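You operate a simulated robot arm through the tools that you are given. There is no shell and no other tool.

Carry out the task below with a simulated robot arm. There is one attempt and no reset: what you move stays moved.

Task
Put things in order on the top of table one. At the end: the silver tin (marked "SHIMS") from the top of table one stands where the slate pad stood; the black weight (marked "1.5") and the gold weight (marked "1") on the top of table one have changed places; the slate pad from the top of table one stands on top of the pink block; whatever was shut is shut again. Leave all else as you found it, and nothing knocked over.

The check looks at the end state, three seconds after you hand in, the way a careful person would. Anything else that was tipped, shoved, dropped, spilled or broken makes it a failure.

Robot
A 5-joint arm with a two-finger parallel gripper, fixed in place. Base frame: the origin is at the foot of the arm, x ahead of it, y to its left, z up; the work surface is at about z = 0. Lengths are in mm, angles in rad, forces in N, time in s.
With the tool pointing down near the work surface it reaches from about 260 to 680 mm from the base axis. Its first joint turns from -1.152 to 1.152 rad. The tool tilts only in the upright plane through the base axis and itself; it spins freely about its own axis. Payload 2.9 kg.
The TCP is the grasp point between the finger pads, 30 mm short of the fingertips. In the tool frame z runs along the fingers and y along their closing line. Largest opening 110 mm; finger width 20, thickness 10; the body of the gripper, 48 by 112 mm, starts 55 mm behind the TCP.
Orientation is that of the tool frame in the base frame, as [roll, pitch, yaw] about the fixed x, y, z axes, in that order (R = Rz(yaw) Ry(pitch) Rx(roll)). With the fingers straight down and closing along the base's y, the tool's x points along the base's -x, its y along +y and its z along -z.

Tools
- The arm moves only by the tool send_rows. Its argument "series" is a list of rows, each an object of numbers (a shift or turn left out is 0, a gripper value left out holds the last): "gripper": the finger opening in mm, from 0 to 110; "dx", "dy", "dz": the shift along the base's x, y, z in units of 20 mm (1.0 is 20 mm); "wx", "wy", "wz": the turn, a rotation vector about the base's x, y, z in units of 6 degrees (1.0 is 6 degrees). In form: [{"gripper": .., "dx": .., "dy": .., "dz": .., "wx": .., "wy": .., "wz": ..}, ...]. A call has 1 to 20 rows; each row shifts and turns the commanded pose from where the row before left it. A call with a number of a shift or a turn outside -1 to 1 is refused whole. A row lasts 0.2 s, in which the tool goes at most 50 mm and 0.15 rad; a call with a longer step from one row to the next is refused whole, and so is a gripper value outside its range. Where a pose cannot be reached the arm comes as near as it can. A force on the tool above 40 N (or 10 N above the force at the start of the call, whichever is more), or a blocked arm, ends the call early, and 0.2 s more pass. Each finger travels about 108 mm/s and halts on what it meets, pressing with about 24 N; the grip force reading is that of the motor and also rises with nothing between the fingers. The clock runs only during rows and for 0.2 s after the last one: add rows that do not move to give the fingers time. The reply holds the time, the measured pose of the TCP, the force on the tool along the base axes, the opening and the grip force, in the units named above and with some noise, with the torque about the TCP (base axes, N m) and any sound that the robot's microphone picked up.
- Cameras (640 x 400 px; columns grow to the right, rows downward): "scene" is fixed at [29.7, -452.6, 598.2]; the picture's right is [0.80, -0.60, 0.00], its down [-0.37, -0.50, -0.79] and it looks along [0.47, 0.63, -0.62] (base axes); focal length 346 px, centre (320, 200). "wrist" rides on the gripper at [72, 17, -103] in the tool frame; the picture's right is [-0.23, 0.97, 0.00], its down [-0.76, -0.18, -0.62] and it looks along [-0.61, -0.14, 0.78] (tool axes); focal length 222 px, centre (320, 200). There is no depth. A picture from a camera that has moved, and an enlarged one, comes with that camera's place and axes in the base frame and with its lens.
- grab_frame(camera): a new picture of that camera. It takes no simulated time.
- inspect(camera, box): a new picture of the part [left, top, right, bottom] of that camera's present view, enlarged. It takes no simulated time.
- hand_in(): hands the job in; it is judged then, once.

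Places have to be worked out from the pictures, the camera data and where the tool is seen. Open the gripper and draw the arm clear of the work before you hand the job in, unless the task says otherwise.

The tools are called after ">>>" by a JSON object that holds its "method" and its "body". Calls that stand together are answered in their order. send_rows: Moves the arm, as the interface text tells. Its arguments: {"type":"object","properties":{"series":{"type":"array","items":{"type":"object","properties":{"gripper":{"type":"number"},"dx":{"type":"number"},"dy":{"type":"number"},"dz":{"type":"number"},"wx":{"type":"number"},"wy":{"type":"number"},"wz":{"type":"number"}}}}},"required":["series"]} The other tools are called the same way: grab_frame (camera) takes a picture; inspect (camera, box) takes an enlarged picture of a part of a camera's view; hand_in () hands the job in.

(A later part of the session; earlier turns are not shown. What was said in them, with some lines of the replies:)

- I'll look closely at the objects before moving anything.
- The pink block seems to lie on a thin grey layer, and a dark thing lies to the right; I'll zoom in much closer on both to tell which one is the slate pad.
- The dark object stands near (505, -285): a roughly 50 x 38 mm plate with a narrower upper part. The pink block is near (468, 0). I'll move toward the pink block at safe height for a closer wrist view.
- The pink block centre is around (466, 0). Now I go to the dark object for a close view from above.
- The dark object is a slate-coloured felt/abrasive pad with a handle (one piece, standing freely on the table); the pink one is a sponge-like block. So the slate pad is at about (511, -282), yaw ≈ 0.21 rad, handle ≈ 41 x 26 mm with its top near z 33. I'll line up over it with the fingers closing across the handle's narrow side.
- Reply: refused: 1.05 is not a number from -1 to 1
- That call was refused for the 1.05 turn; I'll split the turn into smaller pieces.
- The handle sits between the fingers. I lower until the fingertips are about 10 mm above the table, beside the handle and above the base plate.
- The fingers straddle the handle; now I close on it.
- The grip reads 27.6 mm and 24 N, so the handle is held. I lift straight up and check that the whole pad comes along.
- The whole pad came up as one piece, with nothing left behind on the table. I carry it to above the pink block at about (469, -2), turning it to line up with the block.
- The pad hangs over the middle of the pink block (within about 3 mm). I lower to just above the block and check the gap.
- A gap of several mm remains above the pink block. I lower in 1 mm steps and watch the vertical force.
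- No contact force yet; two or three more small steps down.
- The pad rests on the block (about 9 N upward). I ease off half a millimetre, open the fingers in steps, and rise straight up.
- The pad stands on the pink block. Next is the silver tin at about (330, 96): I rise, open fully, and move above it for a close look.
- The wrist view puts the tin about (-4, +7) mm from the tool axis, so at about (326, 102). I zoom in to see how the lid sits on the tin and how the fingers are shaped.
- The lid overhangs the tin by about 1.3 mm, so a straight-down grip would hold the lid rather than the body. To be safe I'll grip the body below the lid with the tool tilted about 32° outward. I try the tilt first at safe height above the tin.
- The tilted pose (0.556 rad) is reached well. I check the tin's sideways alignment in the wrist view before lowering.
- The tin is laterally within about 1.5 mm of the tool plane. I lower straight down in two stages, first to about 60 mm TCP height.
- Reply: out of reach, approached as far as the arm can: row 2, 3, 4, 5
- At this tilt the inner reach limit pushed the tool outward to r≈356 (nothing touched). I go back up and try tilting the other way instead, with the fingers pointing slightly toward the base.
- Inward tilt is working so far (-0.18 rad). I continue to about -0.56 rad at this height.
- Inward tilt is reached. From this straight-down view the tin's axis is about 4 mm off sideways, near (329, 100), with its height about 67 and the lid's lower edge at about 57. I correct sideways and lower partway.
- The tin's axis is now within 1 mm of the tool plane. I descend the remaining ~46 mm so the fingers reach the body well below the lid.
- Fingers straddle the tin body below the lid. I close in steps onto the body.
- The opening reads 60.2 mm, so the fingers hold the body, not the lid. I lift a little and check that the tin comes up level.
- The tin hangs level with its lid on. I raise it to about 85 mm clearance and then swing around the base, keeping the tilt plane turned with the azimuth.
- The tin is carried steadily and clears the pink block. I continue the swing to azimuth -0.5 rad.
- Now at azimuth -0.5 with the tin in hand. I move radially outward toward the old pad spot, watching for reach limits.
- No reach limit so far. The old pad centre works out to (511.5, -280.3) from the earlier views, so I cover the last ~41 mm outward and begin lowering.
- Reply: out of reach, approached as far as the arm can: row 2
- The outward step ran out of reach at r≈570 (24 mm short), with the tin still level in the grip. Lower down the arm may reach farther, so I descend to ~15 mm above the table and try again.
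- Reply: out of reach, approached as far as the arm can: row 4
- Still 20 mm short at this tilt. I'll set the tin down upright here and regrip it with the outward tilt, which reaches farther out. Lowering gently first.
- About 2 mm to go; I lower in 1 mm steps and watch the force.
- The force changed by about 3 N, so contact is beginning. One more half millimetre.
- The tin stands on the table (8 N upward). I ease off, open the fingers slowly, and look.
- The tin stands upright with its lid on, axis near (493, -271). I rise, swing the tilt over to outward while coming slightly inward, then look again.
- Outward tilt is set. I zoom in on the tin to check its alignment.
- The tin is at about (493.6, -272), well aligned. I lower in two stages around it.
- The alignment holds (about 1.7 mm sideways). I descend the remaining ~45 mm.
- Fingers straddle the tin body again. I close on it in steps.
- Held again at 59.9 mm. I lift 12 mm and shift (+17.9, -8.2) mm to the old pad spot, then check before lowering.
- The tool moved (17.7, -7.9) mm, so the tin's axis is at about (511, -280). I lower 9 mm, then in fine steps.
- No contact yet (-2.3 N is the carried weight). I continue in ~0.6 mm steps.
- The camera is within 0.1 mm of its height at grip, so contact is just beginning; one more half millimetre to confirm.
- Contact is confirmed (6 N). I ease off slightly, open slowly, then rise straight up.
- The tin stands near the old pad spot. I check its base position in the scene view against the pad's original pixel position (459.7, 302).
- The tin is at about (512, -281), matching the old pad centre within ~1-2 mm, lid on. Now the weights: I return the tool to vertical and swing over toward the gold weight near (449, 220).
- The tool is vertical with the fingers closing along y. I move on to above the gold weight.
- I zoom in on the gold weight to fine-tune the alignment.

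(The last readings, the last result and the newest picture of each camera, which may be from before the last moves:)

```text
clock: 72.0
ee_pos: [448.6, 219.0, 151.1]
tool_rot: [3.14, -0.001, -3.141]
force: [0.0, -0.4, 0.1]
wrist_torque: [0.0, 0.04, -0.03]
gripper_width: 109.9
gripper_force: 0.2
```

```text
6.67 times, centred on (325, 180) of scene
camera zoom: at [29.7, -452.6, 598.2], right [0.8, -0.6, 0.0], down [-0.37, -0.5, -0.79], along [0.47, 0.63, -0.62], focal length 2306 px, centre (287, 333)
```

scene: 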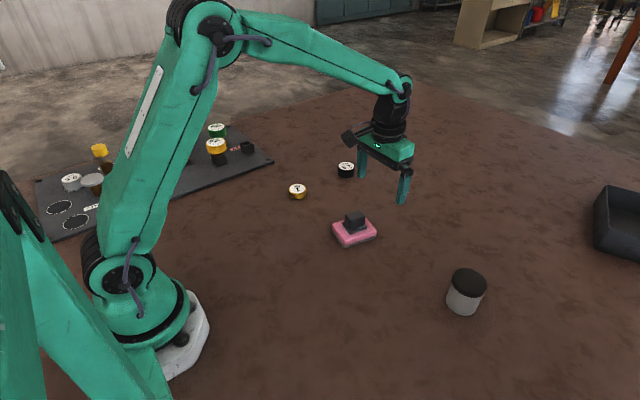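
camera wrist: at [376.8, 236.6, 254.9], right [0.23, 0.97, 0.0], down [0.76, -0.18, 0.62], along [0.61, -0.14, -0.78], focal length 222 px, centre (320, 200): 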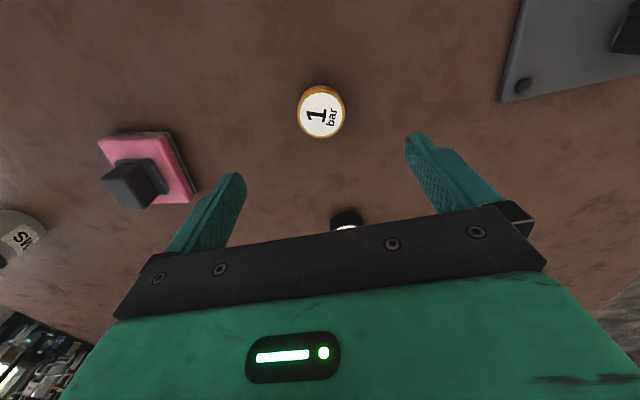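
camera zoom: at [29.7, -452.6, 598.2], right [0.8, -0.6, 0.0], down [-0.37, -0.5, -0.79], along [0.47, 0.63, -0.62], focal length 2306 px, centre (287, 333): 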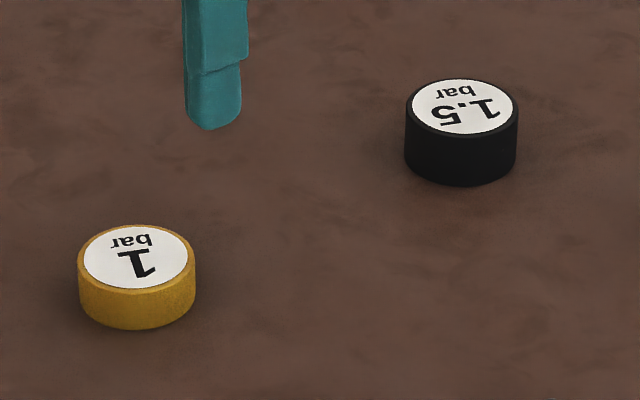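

The gold weight is centred within ~1 mm at (449.2, 220.7), top near z 19. I shift 1 mm and descend so the fingertips are about 5 mm above the table.

>>> {"method": "send_rows", "body": {"series": [{"dy": 0.05, "gripper": 84, "dz": -1}, {"dz": -1}, {"dz": -1}, {"dz": -1}, {"dz": -0.9}, {"dz": -0.6}, {"dz": -0.3}, {}]}}

>>> {"method": "grab_frame", "body": {"camera": "wrist"}}

>>> {"method": "inspect", "body": {"camera": "scene", "box": [250, 130, 350, 210]}}

```text
clock: 73.8
ee_pos: [451.0, 219.6, 34.6]
tool_rot: [3.141, 0.0, -3.14]
force: [-0.8, -1.0, -0.7]
wrist_torque: [-0.01, 0.0, -0.02]
gripper_width: 84.4
gripper_force: 0.1
```

```text
taken
camera wrist: at [379.0, 238.1, 139.6], right [0.23, 0.97, 0.0], down [0.76, -0.18, 0.62], along [0.61, -0.14, -0.78], focal length 222 px, centre (320, 200)
```

wrist: 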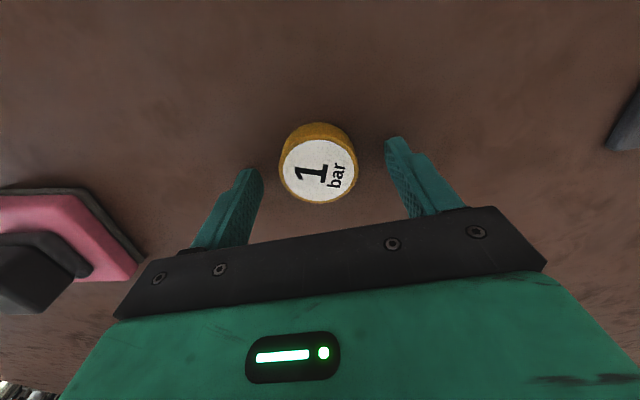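

```text
5.00 times, centred on (300, 170) of scene
camera zoom: at [29.7, -452.6, 598.2], right [0.8, -0.6, 0.0], down [-0.37, -0.5, -0.79], along [0.47, 0.63, -0.62], focal length 1730 px, centre (420, 350)
```

zoom: 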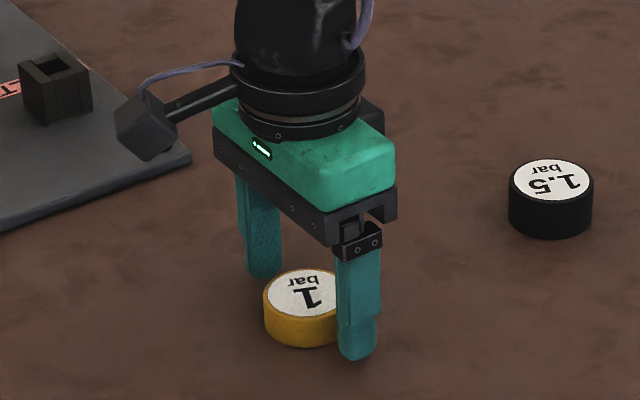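

The tool drifted +2 mm in x while descending; I correct that and close on the gold weight.

>>> {"method": "send_rows", "body": {"series": [{"dx": -0.1}, {}, {"gripper": 60}, {"gripper": 52}, {"gripper": 35}, {}, {}]}}

>>> {"method": "grab_frame", "body": {"camera": "wrist"}}

```text
clock: 75.4
ee_pos: [450.1, 220.7, 36.7]
tool_rot: [-3.141, 0.0, 3.141]
force: [-0.9, -0.1, 1.0]
wrist_torque: [0.03, 0.06, 0.04]
gripper_width: 49.3
gripper_force: 24.0
```

```text
taken
camera wrist: at [377.3, 237.8, 139.8], right [0.23, 0.97, 0.0], down [0.76, -0.18, 0.62], along [0.61, -0.14, -0.78], focal length 222 px, centre (320, 200)
```

wrist: 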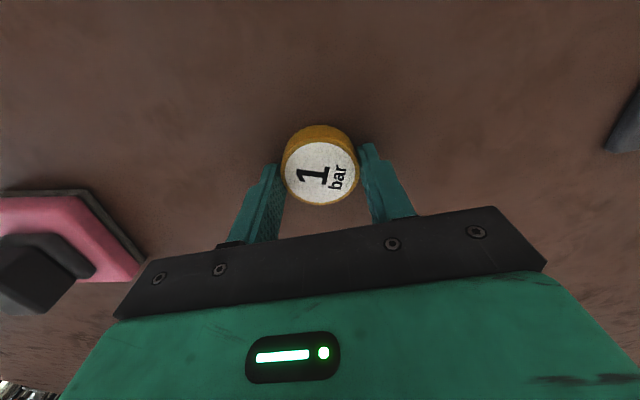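

The gold weight is gripped (49.3 mm). I lift it and carry it to a free temporary spot near (380, 140).

>>> {"method": "send_rows", "body": {"series": [{"dz": 0.3}, {"dz": 0.7}, {"dz": 1}, {"dx": -0.69, "dy": -0.81}, {"dx": -0.69, "dy": -0.81}, {"dx": -0.69, "dy": -0.81}, {"dx": -0.69, "dy": -0.81}, {"dx": -0.69, "dy": -0.81}, {}, {"dz": -0.8}, {"dz": -0.7}, {}]}}

>>> {"method": "grab_frame", "body": {"camera": "wrist"}}

>>> {"method": "inspect", "body": {"camera": "scene", "box": [220, 130, 380, 250]}}

```text
clock: 78.0
ee_pos: [380.3, 138.5, 45.4]
tool_rot: [-3.142, -0.001, 3.141]
force: [-0.4, 0.6, -2.2]
wrist_torque: [0.02, 0.04, -0.01]
gripper_width: 49.3
gripper_force: 24.3
```

```text
taken
camera wrist: at [307.4, 157.4, 149.4], right [0.23, 0.97, 0.0], down [0.76, -0.18, 0.62], along [0.61, -0.14, -0.78], focal length 222 px, centre (320, 200)
```

wrist: 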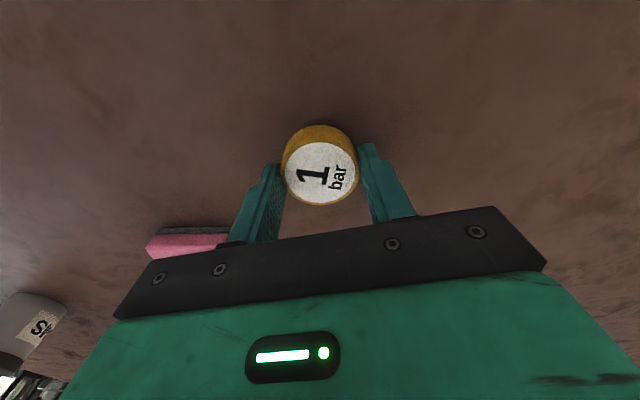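

```text
3.33 times, centred on (300, 190) of scene
camera zoom: at [29.7, -452.6, 598.2], right [0.8, -0.6, 0.0], down [-0.37, -0.5, -0.79], along [0.47, 0.63, -0.62], focal length 1153 px, centre (387, 233)
```

zoom: 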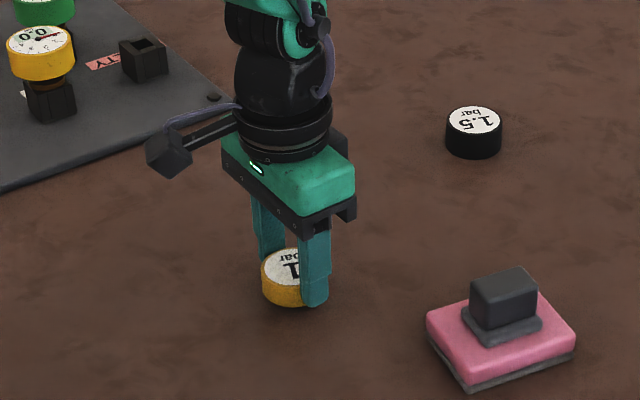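

The weight hangs about 10 mm above the table at (380, 140). I lower it to contact in small steps.

>>> {"method": "send_rows", "body": {"series": [{"dz": -0.3}, {"dz": -0.1}, {"dz": -0.05}, {}]}}

```text
clock: 79.0
ee_pos: [380.5, 139.3, 35.8]
tool_rot: [-3.141, 0.0, 3.141]
force: [1.0, -0.4, -2.3]
wrist_torque: [0.03, -0.01, 0.02]
gripper_width: 49.4
gripper_force: 23.9
```

No contact yet; another ~1 mm in fine steps.

>>> {"method": "send_rows", "body": {"series": [{"dz": -0.03}, {"dz": -0.03}, {}]}}

>>> {"method": "grab_frame", "body": {"camera": "wrist"}}

```text
clock: 79.8
ee_pos: [379.8, 139.7, 34.8]
tool_rot: [3.141, 0.001, 3.141]
force: [-2.8, -2.3, 6.1]
wrist_torque: [-0.05, 0.15, 0.02]
gripper_width: 49.3
gripper_force: 23.7
```

```text
taken
camera wrist: at [307.6, 158.0, 139.8], right [0.23, 0.97, 0.0], down [0.76, -0.18, 0.62], along [0.61, -0.14, -0.78], focal length 222 px, centre (320, 200)
```

wrist: 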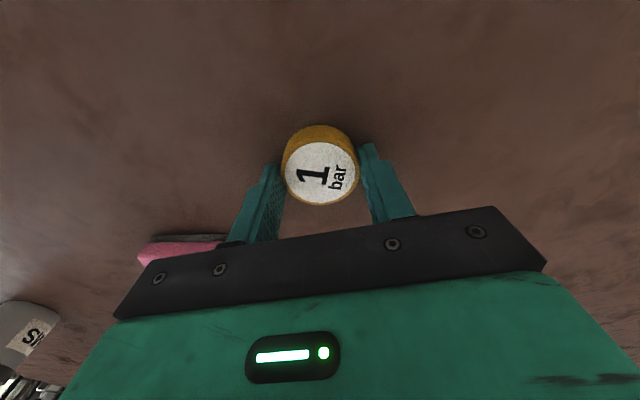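

Contact (6 N) at the same camera height as when gripped. I release, rise, and head toward the black weight near (632, 220), stopping short to look.

>>> {"method": "send_rows", "body": {"series": [{"dz": 0.02}, {"gripper": 53}, {"gripper": 60}, {"gripper": 84}, {}, {"dz": 0.5}, {"dz": 1}, {"dz": 1}, {"dz": 1}, {"dz": 1}, {"dx": 1, "dy": 0.4}, {"dx": 1, "dy": 0.4}, {"dx": 1, "dy": 0.4}, {"dx": 1, "dy": 0.4}, {"dx": 1, "dy": 0.4}, {"dx": 1, "dy": 0.4}, {"dx": 1, "dy": 0.4}, {"dx": 1, "dy": 0.4}, {"dx": 1, "dy": 0.4}, {}]}}

>>> {"method": "grab_frame", "body": {"camera": "wrist"}}

>>> {"method": "grab_frame", "body": {"camera": "scene"}}

```text
clock: 84.0
ee_pos: [559.3, 211.4, 124.7]
tool_rot: [3.14, 0.001, 3.141]
force: [-0.5, 0.2, -0.5]
wrist_torque: [-0.01, -0.01, -0.02]
gripper_width: 84.0
gripper_force: 0.1
```

```text
taken
camera wrist: at [488.1, 230.5, 229.0], right [0.23, 0.97, 0.0], down [0.76, -0.18, 0.62], along [0.61, -0.14, -0.78], focal length 222 px, centre (320, 200)
```

wrist: 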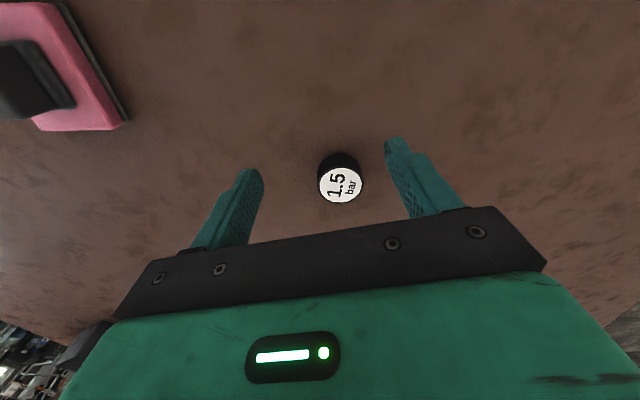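

```text
taken
```

scene: 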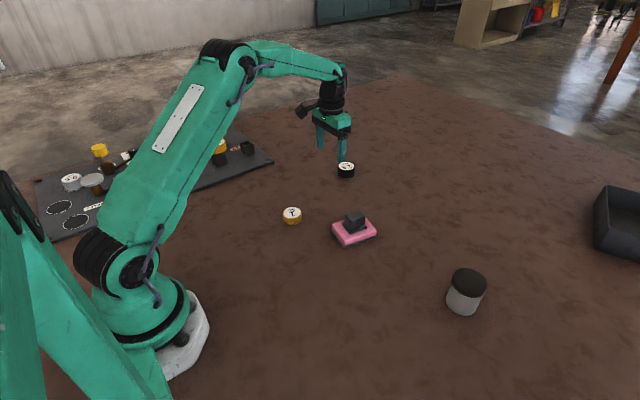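

The black weight is at about (631.4, 220.6). I lower to fingertips ~40 mm above the table, then go outward to it (checking reach at r≈669).

>>> {"method": "send_rows", "body": {"series": [{"dz": -1}, {"dz": -1}, {"dz": -0.7}, {"dx": 0.9, "dy": 0.1}, {"dx": 0.9, "dy": 0.1}, {"dx": 0.9, "dy": 0.1}, {"dx": 0.85, "dy": 0.05}, {}]}}

>>> {"method": "grab_frame", "body": {"camera": "wrist"}}

>>> {"method": "inspect", "body": {"camera": "scene", "box": [290, 90, 410, 200]}}

```text
clock: 85.8
ee_pos: [632.1, 218.6, 72.8]
tool_rot: [-3.14, 0.0, -3.142]
force: [0.3, 0.4, -0.3]
wrist_torque: [0.01, -0.01, 0.02]
gripper_width: 84.1
gripper_force: 0.1
```

```text
taken
camera wrist: at [559.2, 236.6, 176.8], right [0.23, 0.97, 0.0], down [0.76, -0.18, 0.62], along [0.61, -0.14, -0.78], focal length 222 px, centre (320, 200)
```

wrist: 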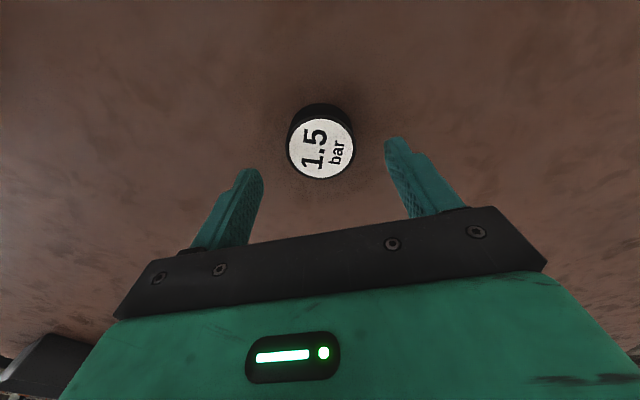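

```text
3.64 times, centred on (350, 145) of scene
camera zoom: at [29.7, -452.6, 598.2], right [0.8, -0.6, 0.0], down [-0.37, -0.5, -0.79], along [0.47, 0.63, -0.62], focal length 1258 px, centre (211, 400)
```

zoom: 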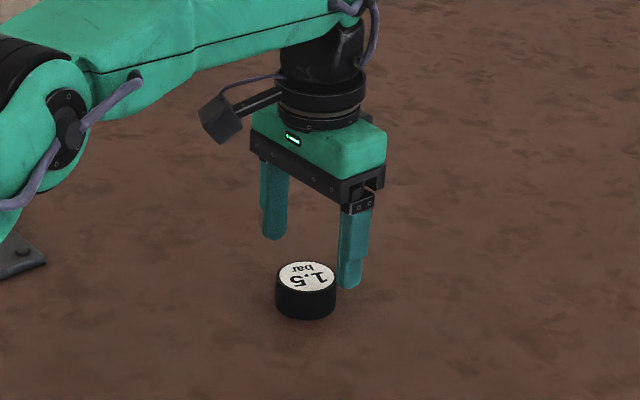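

Within reach. The weight is about (-1.5, +1.2) mm from the tool axis; I correct and descend.

>>> {"method": "send_rows", "body": {"series": [{"dx": -0.07, "dy": 0.06, "dz": -0.6}, {"dz": -0.6}, {"dz": -0.4}, {"dz": -0.25}, {}]}}

>>> {"method": "grab_frame", "body": {"camera": "wrist"}}

>>> {"method": "inspect", "body": {"camera": "scene", "box": [310, 120, 390, 190]}}

```text
clock: 87.0
ee_pos: [630.4, 217.9, 33.2]
tool_rot: [3.141, 0.0, 3.14]
force: [-0.1, 0.2, 0.2]
wrist_torque: [0.01, 0.01, 0.01]
gripper_width: 84.2
gripper_force: 0.0
```

```text
taken
camera wrist: at [558.3, 236.1, 138.1], right [0.23, 0.97, 0.0], down [0.76, -0.18, 0.62], along [0.61, -0.14, -0.78], focal length 222 px, centre (320, 200)
```

wrist: 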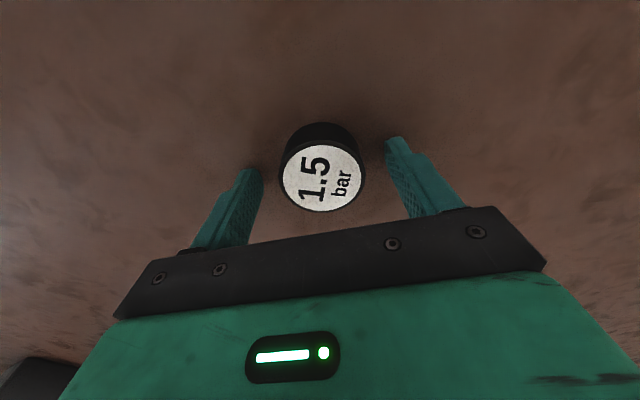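

```text
5.71 times, centred on (350, 155) of scene
camera zoom: at [29.7, -452.6, 598.2], right [0.8, -0.6, 0.0], down [-0.37, -0.5, -0.79], along [0.47, 0.63, -0.62], focal length 1977 px, centre (149, 457)
```

zoom: 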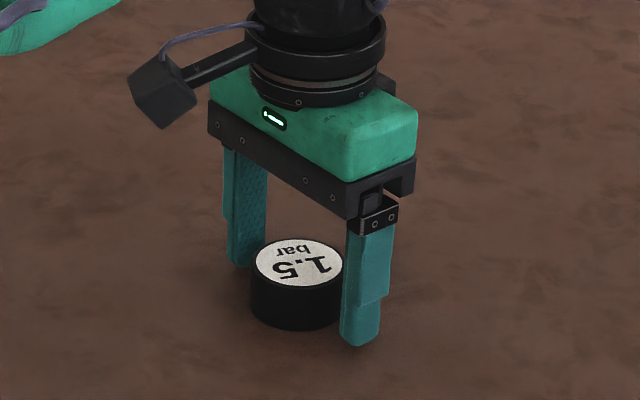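

Black weight is at (629.5, 220.7). A tiny correction, then I close on it.

>>> {"method": "send_rows", "body": {"series": [{"dx": -0.045, "dy": 0.07}, {}, {"gripper": 62}, {"gripper": 54}, {"gripper": 38}, {}, {}]}}

>>> {"method": "grab_frame", "body": {"camera": "wrist"}}

```text
clock: 88.6
ee_pos: [629.0, 219.5, 33.9]
tool_rot: [3.14, -0.001, -3.142]
force: [0.0, 0.9, 0.6]
wrist_torque: [-0.09, 0.01, 0.01]
gripper_width: 51.3
gripper_force: 24.3
```

```text
taken
camera wrist: at [556.7, 237.4, 138.6], right [0.23, 0.97, 0.0], down [0.76, -0.18, 0.62], along [0.61, -0.14, -0.78], focal length 222 px, centre (320, 200)
```

wrist: 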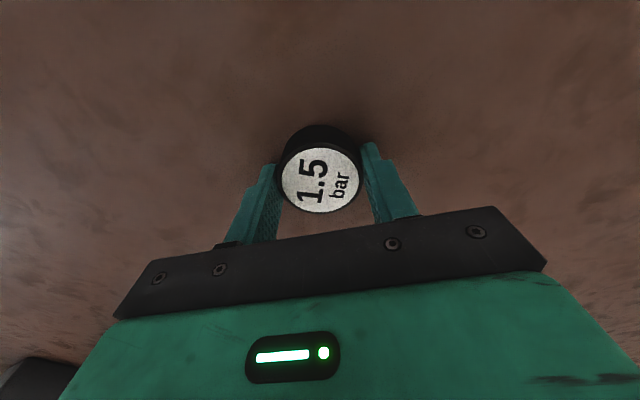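

Gripped at 51.3 mm. I lift and carry the black weight back along y≈220 to the gold weight's old spot.

>>> {"method": "send_rows", "body": {"series": [{"dz": 0.3}, {"dz": 0.7}, {"dz": 0.5, "dx": -0.5}, {"dz": 0.5, "dx": -0.5}, {"dx": -1}, {"dx": -1}, {"dx": -1}, {"dx": -1}, {"dx": -1}, {"dx": -1}, {"dx": -1}, {"dx": -0.95}, {}, {}]}}

>>> {"method": "grab_frame", "body": {"camera": "wrist"}}

>>> {"method": "inspect", "body": {"camera": "scene", "box": [230, 120, 390, 240]}}

```text
clock: 91.6
ee_pos: [448.8, 220.8, 73.4]
tool_rot: [3.14, 0.0, -3.14]
force: [-0.4, -1.0, -3.8]
wrist_torque: [0.0, -0.03, -0.01]
gripper_width: 51.2
gripper_force: 24.3
```

```text
taken
camera wrist: at [376.1, 238.9, 178.2], right [0.23, 0.97, 0.0], down [0.76, -0.18, 0.62], along [0.61, -0.14, -0.78], focal length 222 px, centre (320, 200)
```

wrist: 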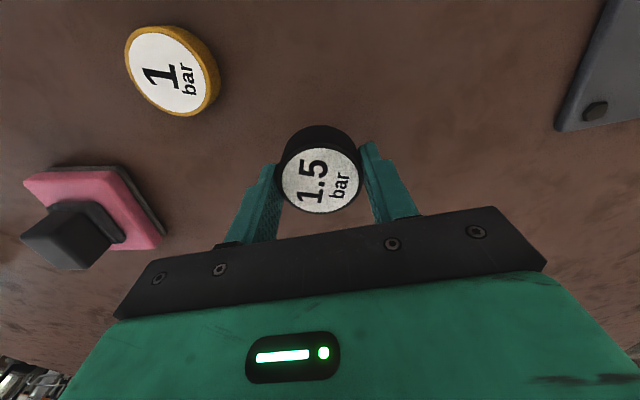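

```text
3.33 times, centred on (310, 180) of scene
camera zoom: at [29.7, -452.6, 598.2], right [0.8, -0.6, 0.0], down [-0.37, -0.5, -0.79], along [0.47, 0.63, -0.62], focal length 1153 px, centre (353, 267)
```

zoom: 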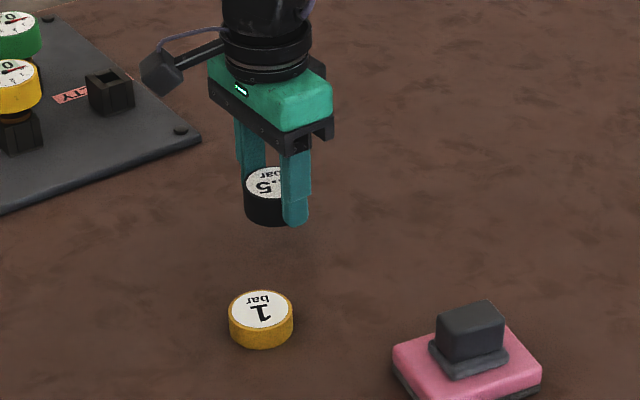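

The black weight hangs over the gold's old spot within ~1.5 mm. I trim the position, lower 37 mm, and check.

>>> {"method": "send_rows", "body": {"series": [{"dx": 0.03, "dy": -0.06, "dz": -0.6}, {"dz": -0.6}, {"dz": -0.4}, {"dz": -0.2}, {}, {}]}}

>>> {"method": "grab_frame", "body": {"camera": "wrist"}}

```text
clock: 93.0
ee_pos: [451.0, 219.7, 39.2]
tool_rot: [-3.142, 0.0, 3.141]
force: [-0.3, -0.3, -4.8]
wrist_torque: [-0.03, 0.0, -0.01]
gripper_width: 50.9
gripper_force: 23.8
```

```text
taken
camera wrist: at [377.3, 237.6, 143.4], right [0.23, 0.97, 0.0], down [0.76, -0.18, 0.62], along [0.61, -0.14, -0.78], focal length 222 px, centre (320, 200)
```

wrist: 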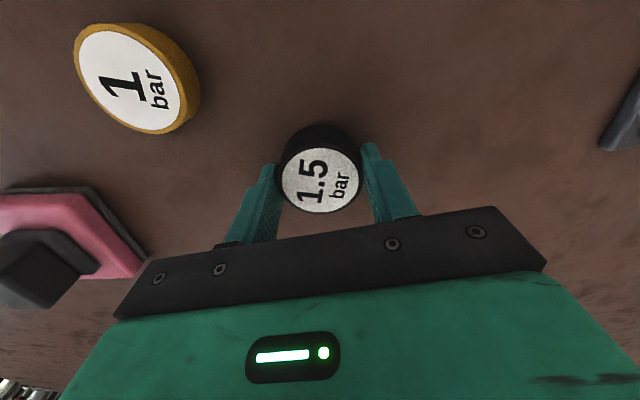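

Position is (449.3, 220.6), right on target, with ~5 mm to go. Lowering in small steps.

>>> {"method": "send_rows", "body": {"series": [{"dz": -0.1}, {"dz": -0.06}, {"dz": -0.04}, {}]}}

```text
clock: 94.0
ee_pos: [449.1, 218.5, 34.0]
tool_rot: [3.141, 0.001, -3.14]
force: [0.7, -0.1, -5.1]
wrist_torque: [0.02, -0.01, 0.0]
gripper_width: 51.1
gripper_force: 24.2
```

No contact yet; I continue in 0.6 mm steps.

>>> {"method": "send_rows", "body": {"series": [{"dz": -0.03}, {"dz": -0.03}, {}]}}

>>> {"method": "grab_frame", "body": {"camera": "wrist"}}

```text
clock: 94.8
ee_pos: [451.2, 219.6, 34.4]
tool_rot: [3.141, 0.0, 3.141]
force: [-2.1, -4.6, 9.9]
wrist_torque: [-0.19, 0.2, 0.01]
gripper_width: 51.3
gripper_force: 24.1
```

```text
taken
camera wrist: at [377.5, 237.5, 138.6], right [0.23, 0.97, 0.0], down [0.76, -0.18, 0.62], along [0.61, -0.14, -0.78], focal length 222 px, centre (320, 200)
```

wrist: 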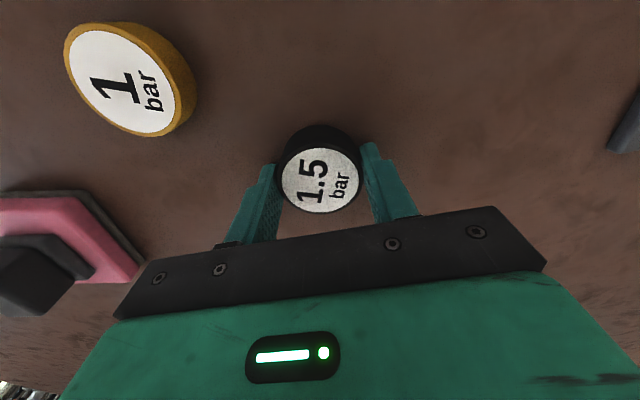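

Contact (about 10 N) at the same camera height. I ease off, release, rise, and go to the gold weight at its temporary spot.

>>> {"method": "send_rows", "body": {"series": [{"dz": 0.03}, {"gripper": 55}, {"gripper": 62}, {"gripper": 84}, {}, {"dz": 0.5}, {"dz": 1}, {"dz": 1}, {"dz": 1}, {"dx": -0.7, "dy": -0.8}, {"dx": -0.7, "dy": -0.8}, {"dx": -0.7, "dy": -0.8}, {"dx": -0.7, "dy": -0.8}, {"dx": -0.7, "dy": -0.78}, {}, {}]}}

>>> {"method": "grab_frame", "body": {"camera": "wrist"}}

>>> {"method": "inspect", "body": {"camera": "scene", "box": [230, 120, 390, 240]}}

```text
clock: 98.2
ee_pos: [380.3, 141.3, 103.4]
tool_rot: [-3.141, 0.001, -3.141]
force: [0.0, -1.0, -0.6]
wrist_torque: [-0.01, -0.01, 0.03]
gripper_width: 84.0
gripper_force: 0.0
```

```text
taken
camera wrist: at [308.2, 158.6, 207.8], right [0.23, 0.97, 0.0], down [0.76, -0.18, 0.62], along [0.61, -0.14, -0.78], focal length 222 px, centre (320, 200)
```

wrist: 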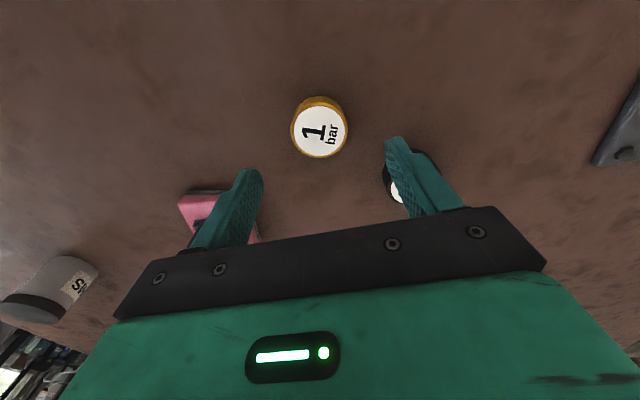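

```text
3.33 times, centred on (310, 180) of scene
camera zoom: at [29.7, -452.6, 598.2], right [0.8, -0.6, 0.0], down [-0.37, -0.5, -0.79], along [0.47, 0.63, -0.62], focal length 1153 px, centre (353, 267)
```

zoom: 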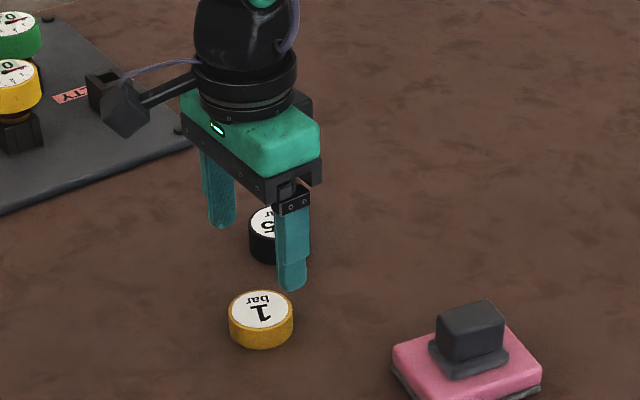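

The gold weight is centred under the tool. I descend and check the final alignment.

>>> {"method": "send_rows", "body": {"series": [{"dx": -0.04, "dz": -1}, {"dz": -1}, {"dz": -0.8}, {"dz": -0.4}, {"dz": -0.2}, {}]}}

>>> {"method": "grab_frame", "body": {"camera": "wrist"}}

```text
clock: 99.6
ee_pos: [379.8, 139.4, 34.6]
tool_rot: [3.141, 0.0, 3.141]
force: [-1.0, -0.3, -1.5]
wrist_torque: [0.0, -0.04, -0.02]
gripper_width: 83.8
gripper_force: 0.0
```

```text
taken
camera wrist: at [307.6, 157.6, 139.3], right [0.23, 0.97, 0.0], down [0.76, -0.18, 0.62], along [0.61, -0.14, -0.78], focal length 222 px, centre (320, 200)
```

wrist: 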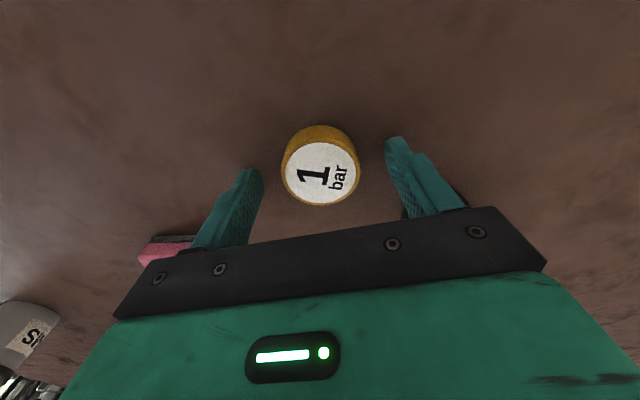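

Well aligned. I close on the gold weight.

>>> {"method": "send_rows", "body": {"series": [{"gripper": 60}, {"gripper": 52}, {"gripper": 35}, {}, {}]}}

>>> {"method": "grab_frame", "body": {"camera": "wrist"}}

```text
clock: 100.8
ee_pos: [380.0, 139.8, 35.0]
tool_rot: [3.141, -0.003, -3.14]
force: [1.0, 0.5, 1.3]
wrist_torque: [-0.06, 0.01, 0.0]
gripper_width: 49.0
gripper_force: 23.8
```

```text
taken
camera wrist: at [307.6, 157.6, 139.4], right [0.23, 0.97, 0.0], down [0.76, -0.18, 0.62], along [0.61, -0.14, -0.78], focal length 222 px, centre (320, 200)
```

wrist: 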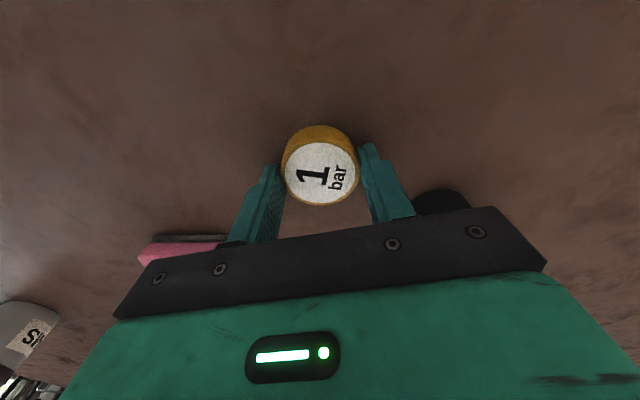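

Gold gripped at 49 mm. I lift 50 mm and carry it to the black weight's old spot at (629.6, 220.7).

>>> {"method": "send_rows", "body": {"series": [{"dz": 0.3}, {"dz": 0.7}, {"dz": 1}, {"dz": 0.5}, {"dx": 1, "dy": 0.32}, {"dx": 1, "dy": 0.32}, {"dx": 1, "dy": 0.32}, {"dx": 1, "dy": 0.32}, {"dx": 1, "dy": 0.32}, {"dx": 1, "dy": 0.32}, {"dx": 1, "dy": 0.32}, {"dx": 1, "dy": 0.32}, {"dx": 1, "dy": 0.32}, {"dx": 1, "dy": 0.32, "dz": -0.3}, {"dx": 1, "dy": 0.32, "dz": -0.3}, {"dx": 1, "dy": 0.32}, {"dx": 0.5, "dy": 0.165}, {}, {}]}}

>>> {"method": "grab_frame", "body": {"camera": "wrist"}}

>>> {"method": "grab_frame", "body": {"camera": "scene"}}

```text
clock: 104.8
ee_pos: [630.6, 221.0, 75.5]
tool_rot: [3.141, 0.001, -3.141]
force: [0.5, 0.0, -3.3]
wrist_torque: [0.01, -0.01, 0.01]
gripper_width: 49.6
gripper_force: 24.3
```

```text
taken
camera wrist: at [558.1, 238.8, 179.6], right [0.23, 0.97, 0.0], down [0.76, -0.18, 0.62], along [0.61, -0.14, -0.78], focal length 222 px, centre (320, 200)
```

wrist: 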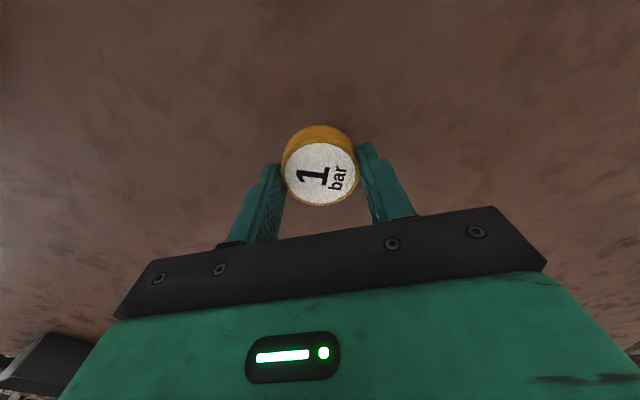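

```text
taken
```

scene: 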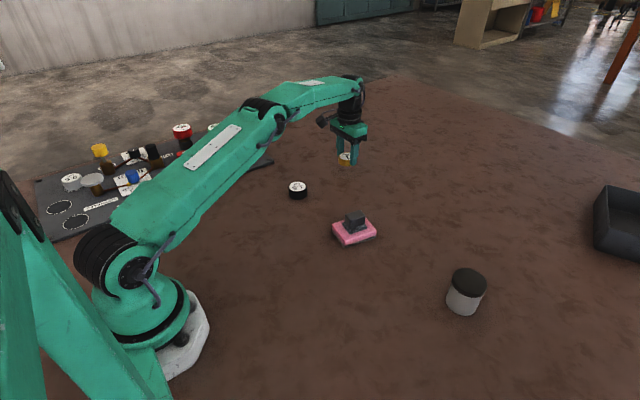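

Over the target within ~1 mm. I trim slightly and lower 37 mm.

>>> {"method": "send_rows", "body": {"series": [{"dx": -0.05, "dy": 0.01, "dz": -0.6}, {"dz": -0.6}, {"dz": -0.4}, {"dz": -0.2}, {}, {}]}}

>>> {"method": "grab_frame", "body": {"camera": "wrist"}}

>>> {"method": "inspect", "body": {"camera": "scene", "box": [310, 120, 390, 190]}}

```text
clock: 106.2
ee_pos: [629.6, 221.2, 39.0]
tool_rot: [-3.141, 0.002, 3.141]
force: [-0.6, -1.1, -2.8]
wrist_torque: [0.0, 0.0, -0.01]
gripper_width: 49.3
gripper_force: 23.9
```

```text
taken
camera wrist: at [557.3, 239.0, 143.3], right [0.23, 0.97, 0.0], down [0.76, -0.18, 0.62], along [0.61, -0.14, -0.78], focal length 222 px, centre (320, 200)
```

wrist: 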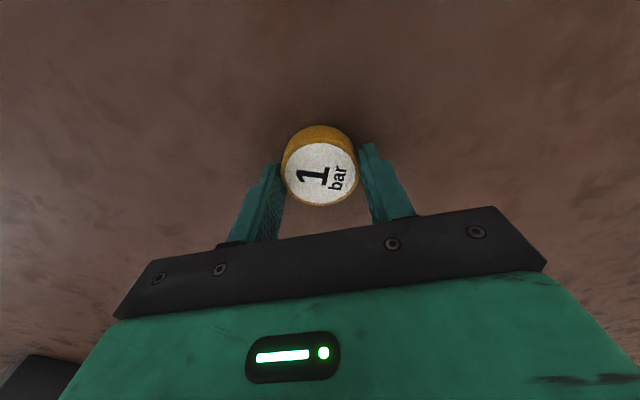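

```text
5.71 times, centred on (350, 155) of scene
camera zoom: at [29.7, -452.6, 598.2], right [0.8, -0.6, 0.0], down [-0.37, -0.5, -0.79], along [0.47, 0.63, -0.62], focal length 1977 px, centre (149, 457)
```

zoom: 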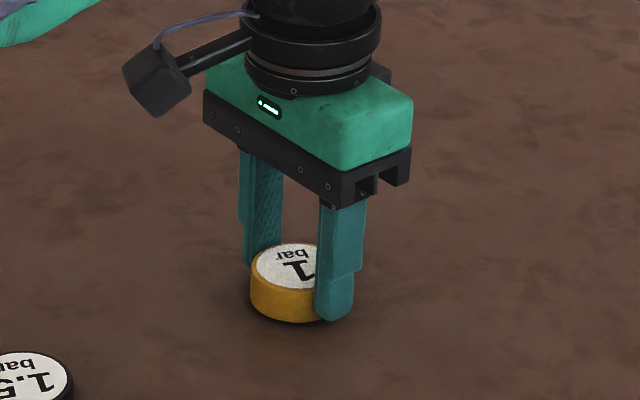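

About 4 mm above the table and 1.4 mm off in y; I trim that and lower gently.

>>> {"method": "send_rows", "body": {"series": [{"dy": -0.07, "dz": -0.06}, {"dz": -0.06}, {"dz": -0.04}, {}]}}

>>> {"method": "grab_frame", "body": {"camera": "wrist"}}

```text
clock: 107.2
ee_pos: [628.9, 219.3, 35.3]
tool_rot: [-3.141, 0.001, 3.141]
force: [-0.2, 0.6, -3.5]
wrist_torque: [0.0, 0.01, -0.03]
gripper_width: 49.1
gripper_force: 23.8
```

```text
taken
camera wrist: at [556.0, 237.5, 139.6], right [0.23, 0.97, 0.0], down [0.76, -0.18, 0.62], along [0.61, -0.14, -0.78], focal length 222 px, centre (320, 200)
```

wrist: 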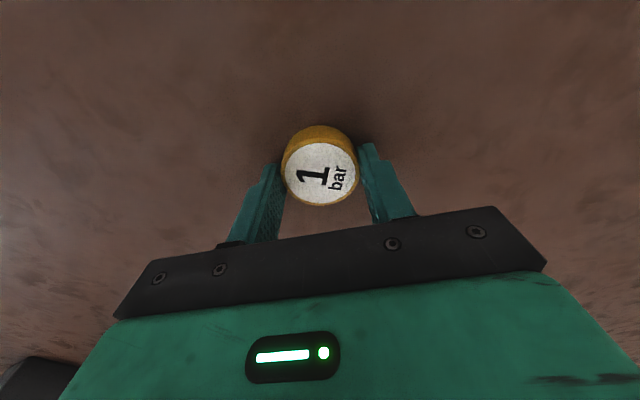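

Within ~1 mm; a 1 mm nudge in x and the last fraction of a millimetre down.

>>> {"method": "send_rows", "body": {"series": [{"dx": 0.05, "dz": -0.02}, {"dz": -0.02}, {}]}}

```text
clock: 108.0
ee_pos: [629.3, 220.1, 34.6]
tool_rot: [3.14, 0.0, -3.141]
force: [-0.7, 1.0, 0.4]
wrist_torque: [-0.04, 0.08, -0.03]
gripper_width: 49.2
gripper_force: 23.7
```

The force rose from -3 to +0.4 N, so contact is starting; one more half millimetre.

>>> {"method": "send_rows", "body": {"series": [{"dz": -0.03}, {}]}}

>>> {"method": "grab_frame", "body": {"camera": "wrist"}}

```text
clock: 108.6
ee_pos: [629.5, 220.0, 35.3]
tool_rot: [3.141, 0.0, -3.14]
force: [-3.1, 3.6, 8.4]
wrist_torque: [0.03, 0.3, -0.05]
gripper_width: 48.9
gripper_force: 24.0
```

```text
taken
camera wrist: at [556.7, 237.3, 139.3], right [0.23, 0.97, 0.0], down [0.76, -0.18, 0.62], along [0.61, -0.14, -0.78], focal length 222 px, centre (320, 200)
```

wrist: 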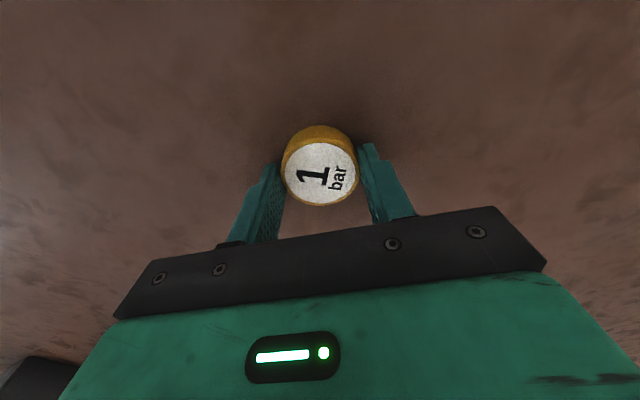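

Contact confirmed at (628.7, 220.3), the same pose as when the black weight was gripped. I release, rise, and withdraw.

>>> {"method": "send_rows", "body": {"series": [{"dz": 0.03}, {"gripper": 53}, {"gripper": 60}, {"gripper": 84}, {"gripper": 110}, {"dz": 0.5}, {"dz": 0.7}, {"dz": 0.8}, {"dz": 1, "dx": -0.6}, {"dz": 1, "dx": -0.8}, {"dz": 1, "dx": -1}, {"dz": 1, "dx": -1}, {"dz": 1, "dx": -1}, {"dz": 1, "dx": -1}, {"dz": 1, "dx": -1}, {"dx": -1}, {"dx": -1}, {}]}}

>>> {"method": "grab_frame", "body": {"camera": "wrist"}}

>>> {"method": "grab_frame", "body": {"camera": "scene"}}

```text
clock: 112.4
ee_pos: [460.2, 219.8, 215.1]
tool_rot: [3.14, -0.001, 3.141]
force: [-0.5, 0.3, 0.4]
wrist_torque: [0.0, 0.03, -0.02]
gripper_width: 110.2
gripper_force: 0.1
```

```text
taken
camera wrist: at [387.5, 237.2, 320.0], right [0.23, 0.97, 0.0], down [0.76, -0.18, 0.62], along [0.61, -0.14, -0.78], focal length 222 px, centre (320, 200)
```

wrist: 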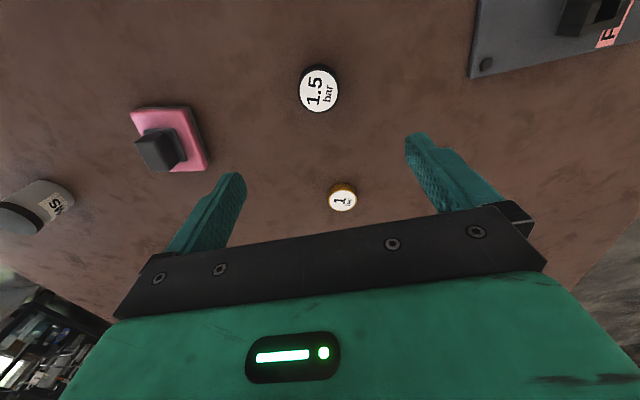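

```text
taken
```

scene: 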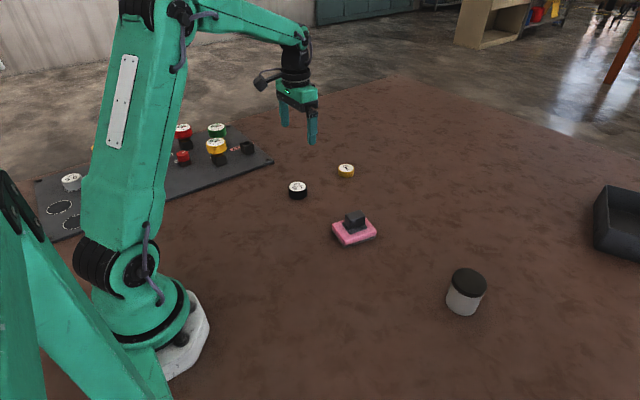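

Both weights have changed places. I zoom with the same box as at the start to compare positions, and check the pad, tin, and panel.

>>> {"method": "inspect", "body": {"camera": "scene", "box": [240, 140, 400, 260]}}

>>> {"method": "inspect", "body": {"camera": "scene", "box": [420, 170, 640, 330]}}

>>> {"method": "inspect", "body": {"camera": "scene", "box": [30, 100, 290, 250]}}

>>> {"method": "inspect", "body": {"camera": "scene", "box": [324, 200, 384, 250]}}

```text
3.33 times, centred on (320, 200) of scene
camera zoom: at [29.7, -452.6, 598.2], right [0.8, -0.6, 0.0], down [-0.37, -0.5, -0.79], along [0.47, 0.63, -0.62], focal length 1153 px, centre (320, 200)
```

zoom: 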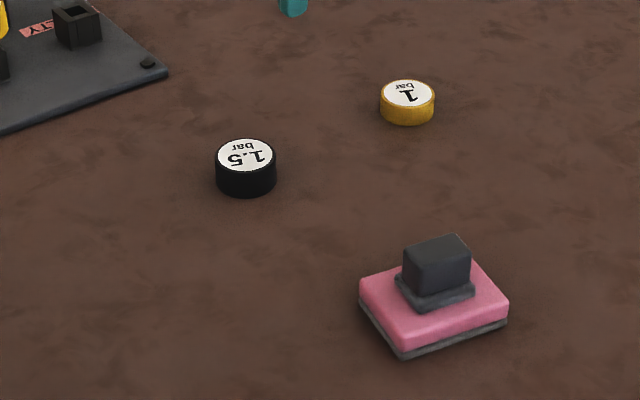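

```text
2.50 times, centred on (530, 250) of scene
camera zoom: at [29.7, -452.6, 598.2], right [0.8, -0.6, 0.0], down [-0.37, -0.5, -0.79], along [0.47, 0.63, -0.62], focal length 865 px, centre (-205, 75)
```

zoom: 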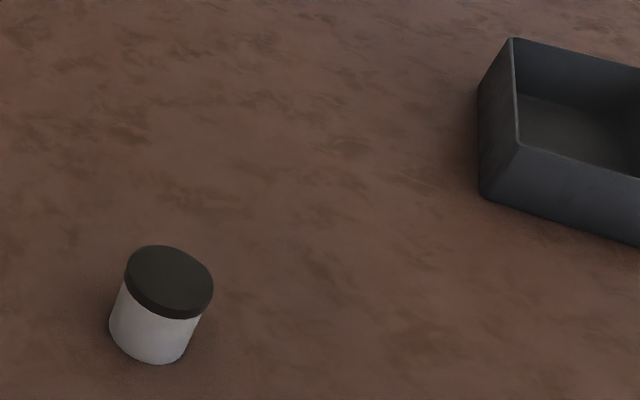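

```text
2.46 times, centred on (160, 175) of scene
camera zoom: at [29.7, -452.6, 598.2], right [0.8, -0.6, 0.0], down [-0.37, -0.5, -0.79], along [0.47, 0.63, -0.62], focal length 852 px, centre (714, 262)
```

zoom: 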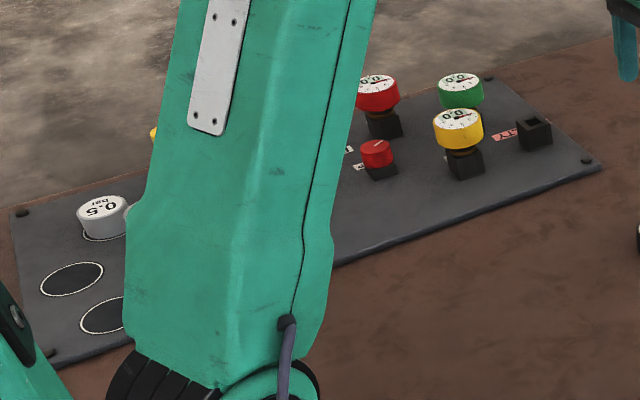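

```text
8.00 times, centred on (354, 225) of scene
camera zoom: at [29.7, -452.6, 598.2], right [0.8, -0.6, 0.0], down [-0.37, -0.5, -0.79], along [0.47, 0.63, -0.62], focal length 2768 px, centre (48, 0)
```

zoom: 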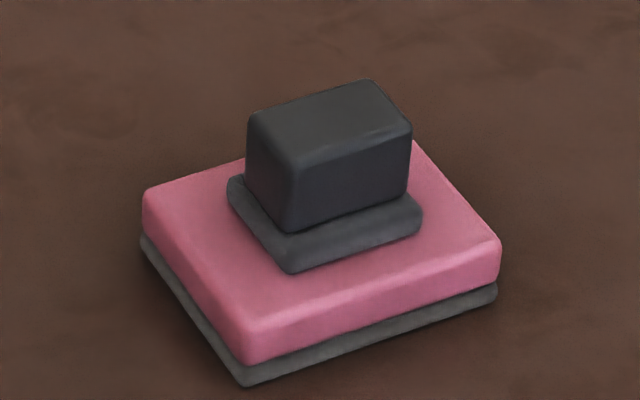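

All positions match the originals' pixels to within 1 px, the tin is upright and shut, and the pink block and panel are unchanged. I draw the arm up and back to about its starting pose before handing in.

>>> {"method": "send_rows", "body": {"series": [{"dz": 1}, {"dz": 1}, {"dz": 1}, {"dx": -0.4, "dy": -0.8}, {"dx": -0.4, "dy": -0.8}, {"dx": -0.35, "dy": -0.85}, {}, {}]}}

>>> {"method": "grab_frame", "body": {"camera": "scene"}}

```text
clock: 114.2
ee_pos: [438.5, 169.3, 276.7]
tool_rot: [3.141, 0.0, -3.141]
force: [0.7, 1.4, -0.1]
wrist_torque: [0.01, 0.01, -0.01]
gripper_width: 109.8
gripper_force: 0.1
```

```text
taken
```

scene: 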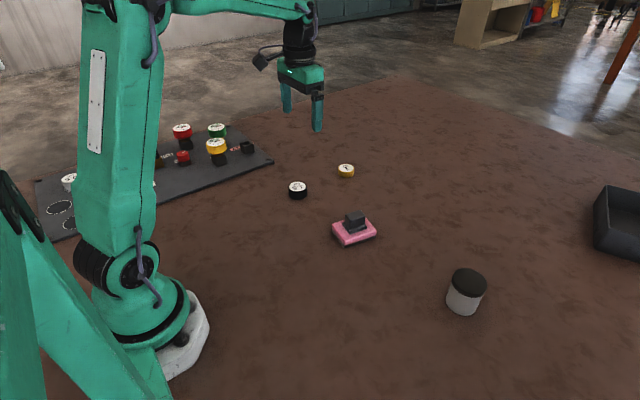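

The arm is clear with the gripper open. The tin stands where the pad was, the pad is on the pink block, and the weights are swapped, so I hand the job in.

>>> {"method": "hand_in", "body": {}}

```text
The job is handed in.
```

The rearrangement on table one is finished and I've handed it in. I don't have the verdict yet. The final pictures show everything upright and in place:

- **Slate pad:** it stands on the middle of the pink block, and the block did not move. I took the slate pad to be the dark handled piece at the right of the table, not the grey layer under the pink block. It lifted as one piece and left nothing behind.
- **Silver tin (SHIMS):** it stands where the pad stood, within about 2 mm, with its lid on. I gripped the body below the lid, never the lid itself. That grip could not reach the spot in one go, so I set the tin down once about 20 mm short and regripped it.
- **Weights:** the black 1.5 and the gold 1 have changed places. Each lines up with the other's original position to within about a pixel in the fixed camera's view.

I opened nothing, and the control panel and the tray look as they did at the start. The arm is back near its starting pose with the gripper open.
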